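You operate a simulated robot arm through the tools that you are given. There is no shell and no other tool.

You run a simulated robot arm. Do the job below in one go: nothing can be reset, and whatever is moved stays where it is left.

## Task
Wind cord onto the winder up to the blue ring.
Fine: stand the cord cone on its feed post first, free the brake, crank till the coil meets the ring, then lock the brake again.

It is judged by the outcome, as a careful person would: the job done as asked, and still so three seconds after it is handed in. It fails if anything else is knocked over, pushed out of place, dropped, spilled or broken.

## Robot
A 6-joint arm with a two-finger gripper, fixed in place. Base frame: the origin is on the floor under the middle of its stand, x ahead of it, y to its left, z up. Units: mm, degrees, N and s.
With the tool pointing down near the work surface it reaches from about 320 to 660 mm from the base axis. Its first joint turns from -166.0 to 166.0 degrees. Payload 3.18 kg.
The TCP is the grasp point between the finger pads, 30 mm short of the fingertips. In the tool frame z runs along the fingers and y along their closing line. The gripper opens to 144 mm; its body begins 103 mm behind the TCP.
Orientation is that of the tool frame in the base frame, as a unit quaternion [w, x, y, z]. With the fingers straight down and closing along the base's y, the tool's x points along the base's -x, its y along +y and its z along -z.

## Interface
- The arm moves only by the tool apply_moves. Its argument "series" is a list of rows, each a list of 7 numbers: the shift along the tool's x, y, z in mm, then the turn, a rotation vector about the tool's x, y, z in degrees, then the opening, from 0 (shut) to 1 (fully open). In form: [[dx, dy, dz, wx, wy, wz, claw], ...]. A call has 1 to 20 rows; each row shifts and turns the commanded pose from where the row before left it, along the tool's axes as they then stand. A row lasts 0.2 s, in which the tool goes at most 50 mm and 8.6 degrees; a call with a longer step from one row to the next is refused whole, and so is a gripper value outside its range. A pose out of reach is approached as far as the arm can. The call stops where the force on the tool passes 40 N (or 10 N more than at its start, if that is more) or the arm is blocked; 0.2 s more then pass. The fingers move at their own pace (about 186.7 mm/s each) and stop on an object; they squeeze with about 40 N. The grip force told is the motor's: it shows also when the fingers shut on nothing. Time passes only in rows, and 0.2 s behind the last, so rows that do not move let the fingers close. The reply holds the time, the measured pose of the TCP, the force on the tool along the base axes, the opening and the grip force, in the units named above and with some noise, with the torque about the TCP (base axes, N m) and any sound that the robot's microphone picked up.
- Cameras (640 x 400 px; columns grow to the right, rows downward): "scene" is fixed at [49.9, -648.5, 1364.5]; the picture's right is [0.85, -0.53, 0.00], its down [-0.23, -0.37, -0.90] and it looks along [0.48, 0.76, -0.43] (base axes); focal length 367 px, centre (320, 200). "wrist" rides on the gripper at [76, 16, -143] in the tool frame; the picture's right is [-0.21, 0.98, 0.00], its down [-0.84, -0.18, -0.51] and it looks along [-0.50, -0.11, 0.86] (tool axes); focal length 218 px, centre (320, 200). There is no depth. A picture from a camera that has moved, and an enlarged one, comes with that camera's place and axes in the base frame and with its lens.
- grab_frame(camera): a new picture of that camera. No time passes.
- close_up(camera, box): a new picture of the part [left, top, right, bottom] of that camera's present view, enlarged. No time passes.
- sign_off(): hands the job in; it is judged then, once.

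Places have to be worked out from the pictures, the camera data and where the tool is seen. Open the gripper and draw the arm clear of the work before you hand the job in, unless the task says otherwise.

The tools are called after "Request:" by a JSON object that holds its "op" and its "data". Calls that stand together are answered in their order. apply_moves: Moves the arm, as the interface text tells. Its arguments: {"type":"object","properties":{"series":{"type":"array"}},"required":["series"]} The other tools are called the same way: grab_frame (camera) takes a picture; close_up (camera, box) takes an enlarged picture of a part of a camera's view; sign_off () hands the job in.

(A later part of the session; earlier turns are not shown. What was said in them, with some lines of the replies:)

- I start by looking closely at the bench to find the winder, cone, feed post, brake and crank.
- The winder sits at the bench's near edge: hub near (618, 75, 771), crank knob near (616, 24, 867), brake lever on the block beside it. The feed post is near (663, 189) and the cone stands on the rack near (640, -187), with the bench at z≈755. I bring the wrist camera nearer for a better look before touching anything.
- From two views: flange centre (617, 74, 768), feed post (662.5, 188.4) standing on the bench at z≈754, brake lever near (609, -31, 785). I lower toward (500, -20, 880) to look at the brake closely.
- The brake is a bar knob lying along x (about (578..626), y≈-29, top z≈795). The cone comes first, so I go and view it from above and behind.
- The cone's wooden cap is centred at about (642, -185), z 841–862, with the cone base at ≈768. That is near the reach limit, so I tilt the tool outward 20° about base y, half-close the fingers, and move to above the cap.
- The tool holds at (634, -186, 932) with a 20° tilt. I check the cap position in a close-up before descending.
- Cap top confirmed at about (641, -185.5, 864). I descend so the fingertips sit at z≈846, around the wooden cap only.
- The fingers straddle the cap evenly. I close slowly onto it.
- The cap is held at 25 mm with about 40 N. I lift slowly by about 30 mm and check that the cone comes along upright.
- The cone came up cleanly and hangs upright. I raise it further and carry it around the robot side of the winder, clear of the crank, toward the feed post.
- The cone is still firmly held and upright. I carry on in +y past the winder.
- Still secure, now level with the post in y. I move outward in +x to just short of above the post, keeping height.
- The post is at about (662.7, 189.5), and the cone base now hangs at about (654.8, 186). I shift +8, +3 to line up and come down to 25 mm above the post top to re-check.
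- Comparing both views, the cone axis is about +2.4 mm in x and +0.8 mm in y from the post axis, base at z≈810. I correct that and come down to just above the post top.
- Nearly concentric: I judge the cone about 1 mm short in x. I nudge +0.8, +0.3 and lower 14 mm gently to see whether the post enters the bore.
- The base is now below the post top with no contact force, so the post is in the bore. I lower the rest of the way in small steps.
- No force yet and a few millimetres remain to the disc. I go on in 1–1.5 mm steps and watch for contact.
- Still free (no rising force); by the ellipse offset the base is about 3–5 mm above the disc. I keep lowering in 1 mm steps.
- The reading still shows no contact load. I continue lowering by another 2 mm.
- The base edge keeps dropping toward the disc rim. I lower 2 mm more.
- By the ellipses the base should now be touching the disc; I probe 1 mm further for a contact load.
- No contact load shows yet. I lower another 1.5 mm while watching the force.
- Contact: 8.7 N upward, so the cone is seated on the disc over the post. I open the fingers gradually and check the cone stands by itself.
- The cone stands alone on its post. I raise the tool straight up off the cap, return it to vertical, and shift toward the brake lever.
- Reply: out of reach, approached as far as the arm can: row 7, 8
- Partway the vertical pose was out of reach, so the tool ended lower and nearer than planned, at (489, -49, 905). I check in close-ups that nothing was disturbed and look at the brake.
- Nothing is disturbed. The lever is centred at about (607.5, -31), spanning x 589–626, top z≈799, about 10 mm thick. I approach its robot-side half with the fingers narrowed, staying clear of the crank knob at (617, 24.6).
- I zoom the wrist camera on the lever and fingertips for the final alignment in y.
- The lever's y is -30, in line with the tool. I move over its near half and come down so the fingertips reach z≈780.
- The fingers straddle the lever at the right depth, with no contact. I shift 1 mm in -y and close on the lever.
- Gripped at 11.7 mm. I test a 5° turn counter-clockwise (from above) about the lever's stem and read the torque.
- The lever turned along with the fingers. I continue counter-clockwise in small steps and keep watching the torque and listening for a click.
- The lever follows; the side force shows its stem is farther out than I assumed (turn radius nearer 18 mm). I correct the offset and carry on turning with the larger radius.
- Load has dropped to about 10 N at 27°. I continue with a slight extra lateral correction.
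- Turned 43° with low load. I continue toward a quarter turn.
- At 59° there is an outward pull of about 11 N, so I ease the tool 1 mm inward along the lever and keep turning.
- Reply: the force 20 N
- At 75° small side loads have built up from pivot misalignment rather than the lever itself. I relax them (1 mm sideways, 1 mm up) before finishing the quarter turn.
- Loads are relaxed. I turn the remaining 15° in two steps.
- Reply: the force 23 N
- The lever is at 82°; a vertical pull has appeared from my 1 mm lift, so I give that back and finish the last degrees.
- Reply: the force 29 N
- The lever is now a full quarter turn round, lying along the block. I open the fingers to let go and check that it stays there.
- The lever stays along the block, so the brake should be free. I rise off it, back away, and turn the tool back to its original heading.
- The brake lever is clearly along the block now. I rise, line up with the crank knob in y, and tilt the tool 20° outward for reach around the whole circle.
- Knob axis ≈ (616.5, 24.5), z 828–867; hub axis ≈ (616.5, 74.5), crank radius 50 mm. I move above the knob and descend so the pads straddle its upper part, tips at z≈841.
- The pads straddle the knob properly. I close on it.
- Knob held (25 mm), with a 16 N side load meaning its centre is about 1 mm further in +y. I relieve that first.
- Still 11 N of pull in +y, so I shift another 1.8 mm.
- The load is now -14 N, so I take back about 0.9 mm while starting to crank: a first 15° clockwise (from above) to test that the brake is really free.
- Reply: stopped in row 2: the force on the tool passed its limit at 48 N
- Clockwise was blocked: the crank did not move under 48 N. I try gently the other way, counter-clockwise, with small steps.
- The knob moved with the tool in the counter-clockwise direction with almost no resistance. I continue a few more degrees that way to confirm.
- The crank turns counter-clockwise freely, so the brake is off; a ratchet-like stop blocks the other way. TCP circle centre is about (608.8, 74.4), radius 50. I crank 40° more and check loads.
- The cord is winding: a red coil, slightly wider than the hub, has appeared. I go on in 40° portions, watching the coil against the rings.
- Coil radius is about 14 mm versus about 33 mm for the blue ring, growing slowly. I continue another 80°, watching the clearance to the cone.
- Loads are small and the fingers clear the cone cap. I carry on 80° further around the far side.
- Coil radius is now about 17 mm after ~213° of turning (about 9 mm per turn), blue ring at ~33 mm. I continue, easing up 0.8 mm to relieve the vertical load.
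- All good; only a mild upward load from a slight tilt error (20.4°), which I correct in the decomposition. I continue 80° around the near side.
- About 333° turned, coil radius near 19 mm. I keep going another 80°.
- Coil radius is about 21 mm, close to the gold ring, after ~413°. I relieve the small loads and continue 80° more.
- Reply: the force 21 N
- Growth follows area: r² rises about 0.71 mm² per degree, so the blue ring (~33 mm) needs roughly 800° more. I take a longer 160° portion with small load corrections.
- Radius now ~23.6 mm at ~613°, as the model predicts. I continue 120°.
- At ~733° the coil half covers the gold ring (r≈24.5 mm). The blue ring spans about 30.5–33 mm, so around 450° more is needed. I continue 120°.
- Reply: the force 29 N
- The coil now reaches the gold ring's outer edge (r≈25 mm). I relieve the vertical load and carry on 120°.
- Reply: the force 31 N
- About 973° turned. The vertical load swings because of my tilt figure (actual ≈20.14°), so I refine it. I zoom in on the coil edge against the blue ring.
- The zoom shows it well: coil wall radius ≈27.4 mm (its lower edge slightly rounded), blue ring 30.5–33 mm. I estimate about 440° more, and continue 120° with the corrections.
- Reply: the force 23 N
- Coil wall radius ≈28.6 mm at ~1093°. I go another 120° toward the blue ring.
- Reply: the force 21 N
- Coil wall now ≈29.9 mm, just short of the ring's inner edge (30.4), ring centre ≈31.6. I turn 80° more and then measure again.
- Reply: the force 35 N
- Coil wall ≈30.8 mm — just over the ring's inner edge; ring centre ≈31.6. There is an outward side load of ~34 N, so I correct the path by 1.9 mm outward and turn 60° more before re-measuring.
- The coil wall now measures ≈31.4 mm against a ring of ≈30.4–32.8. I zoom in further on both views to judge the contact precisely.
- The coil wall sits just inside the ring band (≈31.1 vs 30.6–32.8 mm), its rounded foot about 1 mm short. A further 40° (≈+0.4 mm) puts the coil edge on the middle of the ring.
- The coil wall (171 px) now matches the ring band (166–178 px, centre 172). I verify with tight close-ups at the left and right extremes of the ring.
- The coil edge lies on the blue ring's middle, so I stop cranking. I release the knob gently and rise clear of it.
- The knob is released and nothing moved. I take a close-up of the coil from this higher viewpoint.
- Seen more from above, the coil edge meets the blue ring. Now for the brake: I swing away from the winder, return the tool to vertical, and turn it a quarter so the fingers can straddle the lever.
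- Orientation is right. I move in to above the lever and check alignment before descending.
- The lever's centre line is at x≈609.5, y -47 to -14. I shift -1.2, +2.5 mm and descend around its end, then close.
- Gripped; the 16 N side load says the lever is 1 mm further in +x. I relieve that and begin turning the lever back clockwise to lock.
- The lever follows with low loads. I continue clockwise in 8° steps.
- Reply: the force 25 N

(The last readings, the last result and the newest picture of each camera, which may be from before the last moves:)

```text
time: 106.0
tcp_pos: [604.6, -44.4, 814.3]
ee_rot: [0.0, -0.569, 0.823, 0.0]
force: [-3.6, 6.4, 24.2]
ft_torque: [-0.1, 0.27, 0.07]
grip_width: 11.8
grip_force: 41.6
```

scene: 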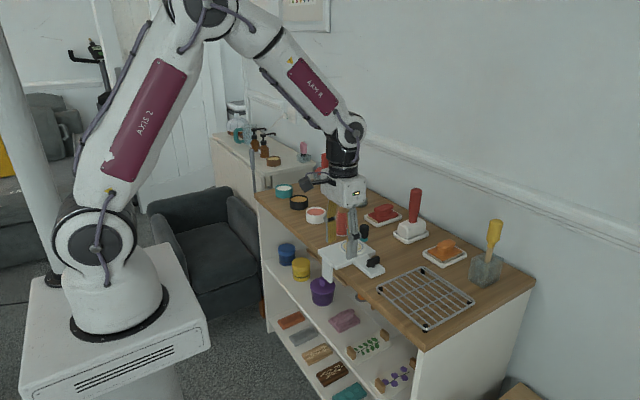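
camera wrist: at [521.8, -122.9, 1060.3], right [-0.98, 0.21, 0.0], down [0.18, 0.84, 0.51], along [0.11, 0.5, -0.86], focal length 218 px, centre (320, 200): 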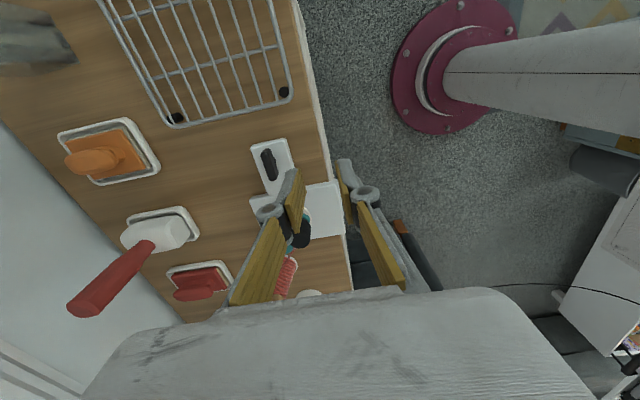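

A 24 N upward load appeared; I look at the lever before going on.

Request:
{"op": "close_up", "data": {"camera": "wrist", "box": [250, 140, 410, 260]}}

Request:
{"op": "close_up", "data": {"camera": "scene", "box": [330, 205, 400, 275]}}

```text
3.33 times, centred on (330, 200) of wrist
camera zoom: at [562.9, -110.9, 955.2], right [-0.84, 0.54, 0.0], down [0.47, 0.72, 0.51], along [0.27, 0.43, -0.86], focal length 728 px, centre (287, 200)
```

zoom: 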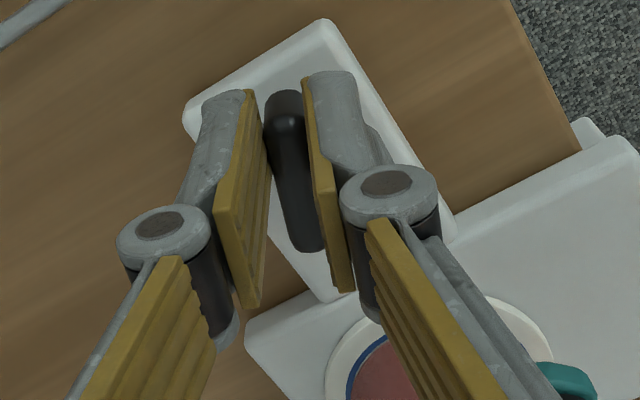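

```text
5.71 times, centred on (365, 240) of scene
camera zoom: at [49.9, -648.5, 1364.5], right [0.85, -0.53, 0.0], down [-0.23, -0.37, -0.9], along [0.48, 0.76, -0.43], focal length 2098 px, centre (63, -29)
```

zoom: 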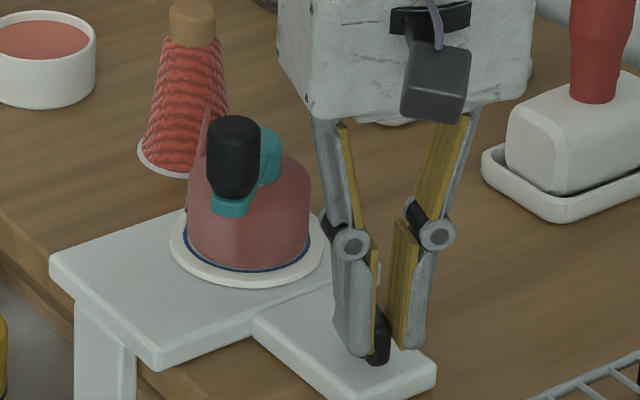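

The lever is turning properly with the fingers; the vertical strain is only friction. I raise 0.4 mm and continue.

Request:
{"op": "apply_moves", "data": {"series": [[0, 0, -0.4, 0, 0, 0, 0], [-0.15, 2.09, 0, 0, 0, 8, 0], [-0.15, 2.09, 0, 0, 0, 8, 0], [0, 0, 0, 0, 0, 0, 0]]}}

```text
time: 107.0
tcp_pos: [600.6, -42.3, 813.2]
ee_rot: [0.0, -0.448, 0.894, -0.001]
force: [-1.5, 5.0, 16.8]
ft_torque: [-0.28, 0.29, 0.05]
grip_width: 11.7
grip_force: 41.9
```

53° left; loads remain modest. I continue.

Request:
{"op": "apply_moves", "data": {"series": [[-0.3, 2.0, -0.2, 0, 0, 8, 0], [-0.15, 2.09, 0, 0, 0, 8, 0], [0, 0, 0, 0, 0, 0, 0]]}}

```text
time: 107.8
tcp_pos: [597.5, -38.4, 813.2]
ee_rot: [0.0, -0.319, 0.948, -0.001]
force: [-6.3, 0.0, 16.7]
ft_torque: [0.37, -0.32, 0.06]
grip_width: 11.6
grip_force: 41.6
```

Request:
{"op": "apply_moves", "data": {"series": [[0.2, 2.09, -0.2, 0, 0, 8, 0], [-0.15, 2.09, 0, 0, 0, 8, 0], [0, 0, 0, 0, 0, 0, 0]]}}

Request:
{"op": "close_up", "data": {"camera": "wrist", "box": [250, 140, 410, 260]}}

```text
time: 108.6
tcp_pos: [595.9, -36.3, 812.3]
ee_rot: [0.0, -0.185, 0.983, 0.0]
force: [-1.3, 5.6, 13.3]
ft_torque: [-0.14, 0.83, 0.07]
grip_width: 11.8
grip_force: 42.0
```

```text
3.33 times, centred on (330, 200) of wrist
camera zoom: at [519.1, -48.8, 955.1], right [-0.16, 0.99, 0.0], down [0.85, 0.14, 0.51], along [0.5, 0.08, -0.86], focal length 728 px, centre (287, 200)
```

zoom: 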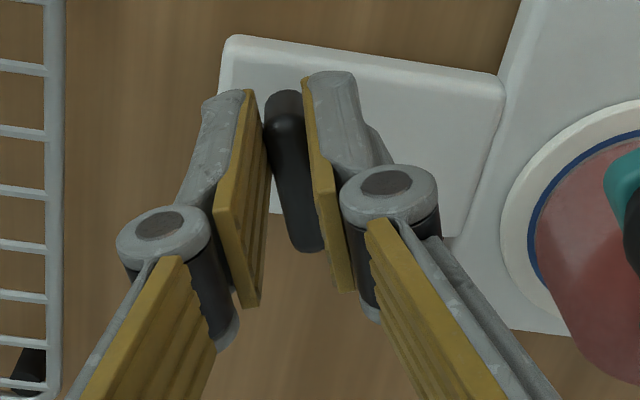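

At 21° from the original locked position and following well. I continue the last degrees in smaller steps.

Request:
{"op": "apply_moves", "data": {"series": [[-0.15, 2.3, -0.2, 0, 0, 8, 0], [-0.15, 2.09, 0, 0, 0, 8, 0], [0, 0, 0, 0, 0, 0, 0]]}}

```text
time: 109.4
tcp_pos: [595.8, -32.1, 813.0]
ee_rot: [0.0, -0.046, 0.999, 0.0]
force: [2.2, 4.1, 5.1]
ft_torque: [0.06, 0.39, 0.01]
grip_width: 11.8
grip_force: 41.9
```

5° left; I turn it through to the original across-block position.

Request:
{"op": "apply_moves", "data": {"series": [[-0.07, 1.4, 0, 0, 0, 5.3, 0], [0, 0, 0, 0, 0, 0, 0]]}}

Request:
{"op": "close_up", "data": {"camera": "wrist", "box": [250, 140, 410, 260]}}

```text
time: 110.0
tcp_pos: [596.3, -30.1, 813.2]
ee_rot: [0.0, 0.0, 1.0, 0.0]
force: [-0.3, 4.4, 9.1]
ft_torque: [0.06, 0.06, 0.03]
grip_width: 11.9
grip_force: 41.7
```

```text
3.33 times, centred on (330, 200) of wrist
camera zoom: at [518.7, -14.3, 955.1], right [0.21, 0.98, 0.0], down [0.84, -0.18, 0.51], along [0.5, -0.11, -0.86], focal length 728 px, centre (287, 200)
```

zoom: 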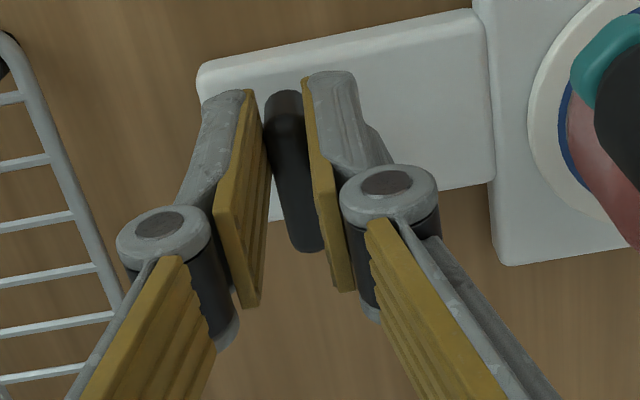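

The lever is back at its original orientation. I nudge 3° further to feel for the end stop and be sure it is fully locked.

Request:
{"op": "apply_moves", "data": {"series": [[-0.02, 0.78, 0, 0, 0, 3, 0], [0, 0, 0, 0, 0, 0, 0]]}}

```text
time: 110.6
tcp_pos: [595.4, -30.5, 813.7]
ee_rot: [0.001, 0.026, 1.0, 0.0]
force: [1.5, 0.6, 9.4]
ft_torque: [-0.08, 0.12, 0.87]
grip_width: 12.6
grip_force: 42.6
```

Torque rose to 0.87 N·m — the lever is hard against its stop, so the brake is fully locked. I take the 3° back and open the fingers.

Request:
{"op": "apply_moves", "data": {"series": [[0.02, -0.78, 0, 0, 0, -3, 0], [0, 0, 0, 0, 0, 0, 0.1], [0, 0, 0, 0, 0, 0, 0.14], [0, 0, 0, 0, 0, 0, 0.2], [0, 0, 0, 0, 0, 0, 0.2]]}}

Request:
{"op": "close_up", "data": {"camera": "wrist", "box": [250, 140, 410, 260]}}

```text
time: 111.8
tcp_pos: [594.9, -31.8, 813.2]
ee_rot: [0.0, 0.0, 1.0, 0.0]
force: [0.0, 0.7, 0.5]
ft_torque: [0.04, 0.03, 0.0]
grip_width: 28.8
grip_force: 0.0
```

```text
3.33 times, centred on (330, 200) of wrist
camera zoom: at [518.2, -15.1, 954.9], right [0.21, 0.98, 0.0], down [0.84, -0.18, 0.51], along [0.5, -0.11, -0.86], focal length 728 px, centre (287, 200)
```

zoom: 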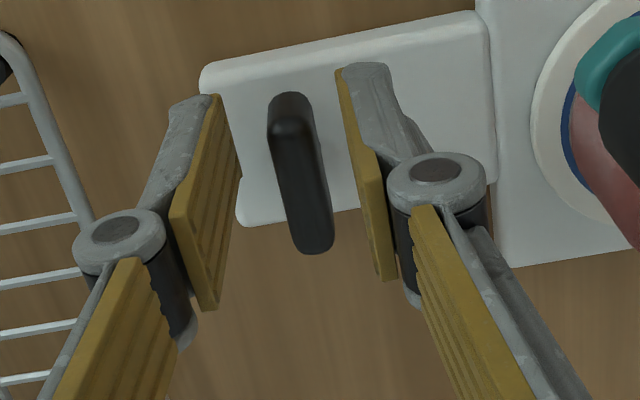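

The lever stays in its locked position. I rise straight up, then draw the arm back well clear and open the gripper.

Request:
{"op": "apply_moves", "data": {"series": [[0, 0, -12, 0, 0, 0, 0.2], [0, 0, -20, 0, 0, 0, 0.2], [0, 0, -25, 0, 0, 0, 0.2], [5, 0, -25, 0, 0, 0, 0.2], [30, 0, -15, 0, 0, 0, 0.2], [40, 0, -10, 0, 0, 0, 0.2], [40, 0, -10, 0, 0, 0, 0.3], [40, 0, -10, 0, 0, 0, 0.6], [30, 0, -10, 0, 0, 0, 1], [0, 0, 0, 0, 0, 0, 1], [0, 0, 0, 0, 0, 0, 1]]}}

Request:
{"op": "grab_frame", "data": {"camera": "scene"}}

Request:
{"op": "close_up", "data": {"camera": "scene", "box": [320, 195, 400, 275]}}

Request:
{"op": "grab_frame", "data": {"camera": "wrist"}}

```text
time: 114.2
tcp_pos: [409.8, -31.1, 952.0]
ee_rot: [0.001, -0.001, 1.0, 0.0]
force: [-0.4, 0.0, 1.1]
ft_torque: [0.0, -0.03, 0.01]
grip_width: 144.2
grip_force: 0.0
```

```text
taken
```

scene: 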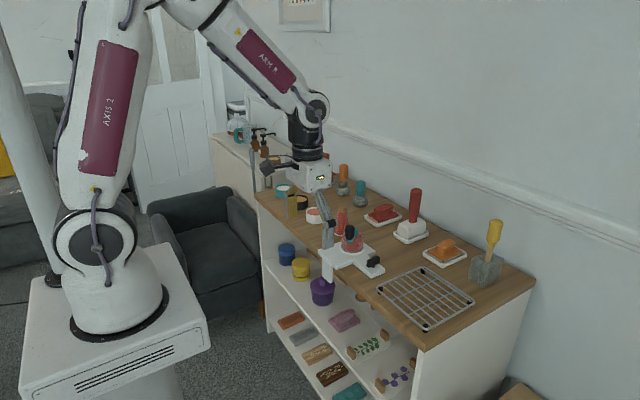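

```text
5.00 times, centred on (360, 235) of scene
camera zoom: at [49.9, -648.5, 1364.5], right [0.85, -0.53, 0.0], down [-0.23, -0.37, -0.9], along [0.48, 0.76, -0.43], focal length 1836 px, centre (120, 25)
```

zoom: 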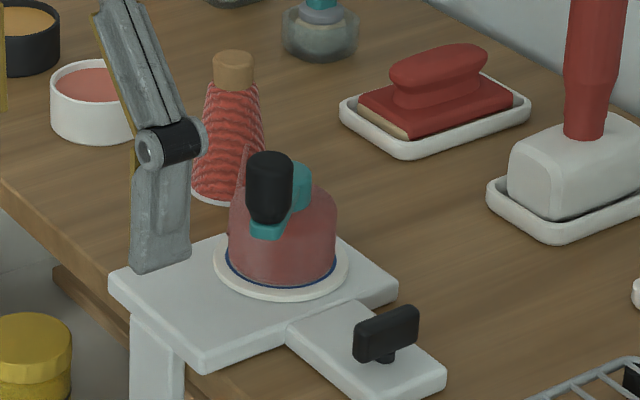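

```text
taken
camera wrist: at [333.2, -15.5, 1093.0], right [0.21, 0.98, 0.0], down [0.84, -0.18, 0.51], along [0.5, -0.11, -0.86], focal length 218 px, centre (320, 200)
```

wrist: 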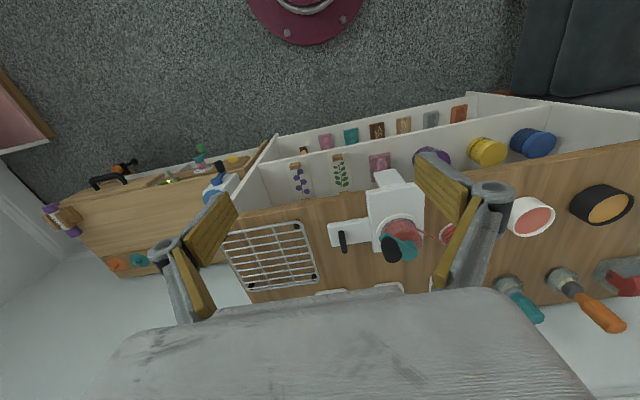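

Everything stands as it should: cone on its post, lever locked across the block, nothing else moved. I take one last tight look at coil versus ring before handing in.

Request:
{"op": "close_up", "data": {"camera": "scene", "box": [344, 232, 372, 254]}}

Request:
{"op": "close_up", "data": {"camera": "wrist", "box": [365, 200, 435, 270]}}

```text
16.00 times, centred on (358, 243) of scene
camera zoom: at [49.9, -648.5, 1364.5], right [0.85, -0.53, 0.0], down [-0.23, -0.37, -0.9], along [0.48, 0.76, -0.43], focal length 5875 px, centre (-288, -488)
```

zoom: 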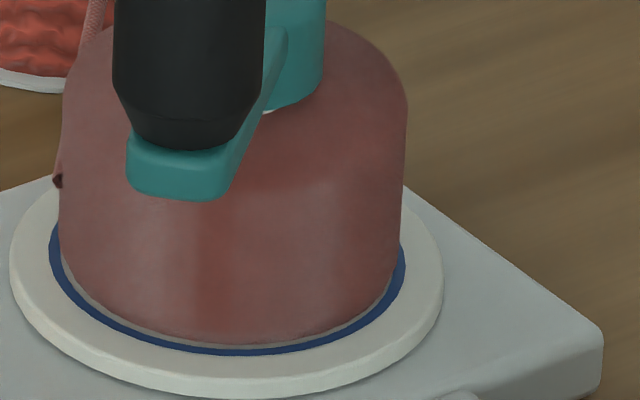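

```text
5.71 times, centred on (400, 235) of wrist
camera zoom: at [333.2, -15.5, 1093.0], right [0.21, 0.98, 0.0], down [0.84, -0.18, 0.51], along [0.5, -0.11, -0.86], focal length 1247 px, centre (-137, 0)
```

zoom: 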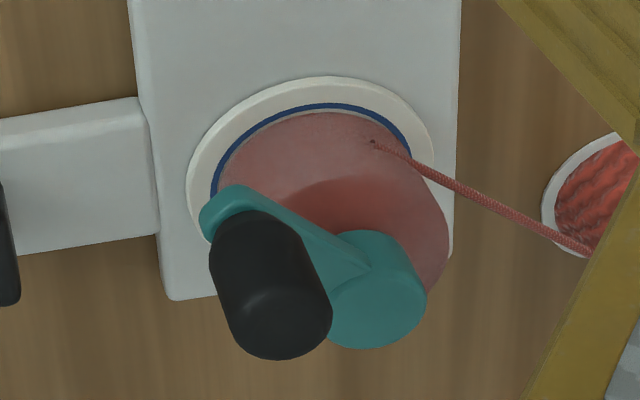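

The views agree: the coil has reached the blue ring, the brake lever is locked against its stop, and the cone stands on its post. The arm is clear with the gripper open, so I hand the job in.

Request:
{"op": "sign_off", "data": {}}

```text
The job is handed in.
```

The cord is wound up to the blue ring, the brake is locked again, and I have handed the job in. I haven't seen the result of the judging.

- **Cone:** it stands on the feed post, seated on the disc, and stayed put when I let go.
- **Brake:** I freed it with a quarter turn counter-clockwise. After winding, I turned it back until I felt it hit its stop.
- **Coil:** I cranked about 3.9 turns counter-clockwise; the crank would not turn the other way. The side of the coil measures about 31.5 mm in radius, and the blue ring spans about 30.5 to 32.9 mm. The coil's rounded bottom edge leaves a gap of 1 mm or less before the ring, which you can see from the side.
- **Everything else:** in the last pictures nothing else had been knocked, moved or dropped. The arm is clear of the work with the gripper open.
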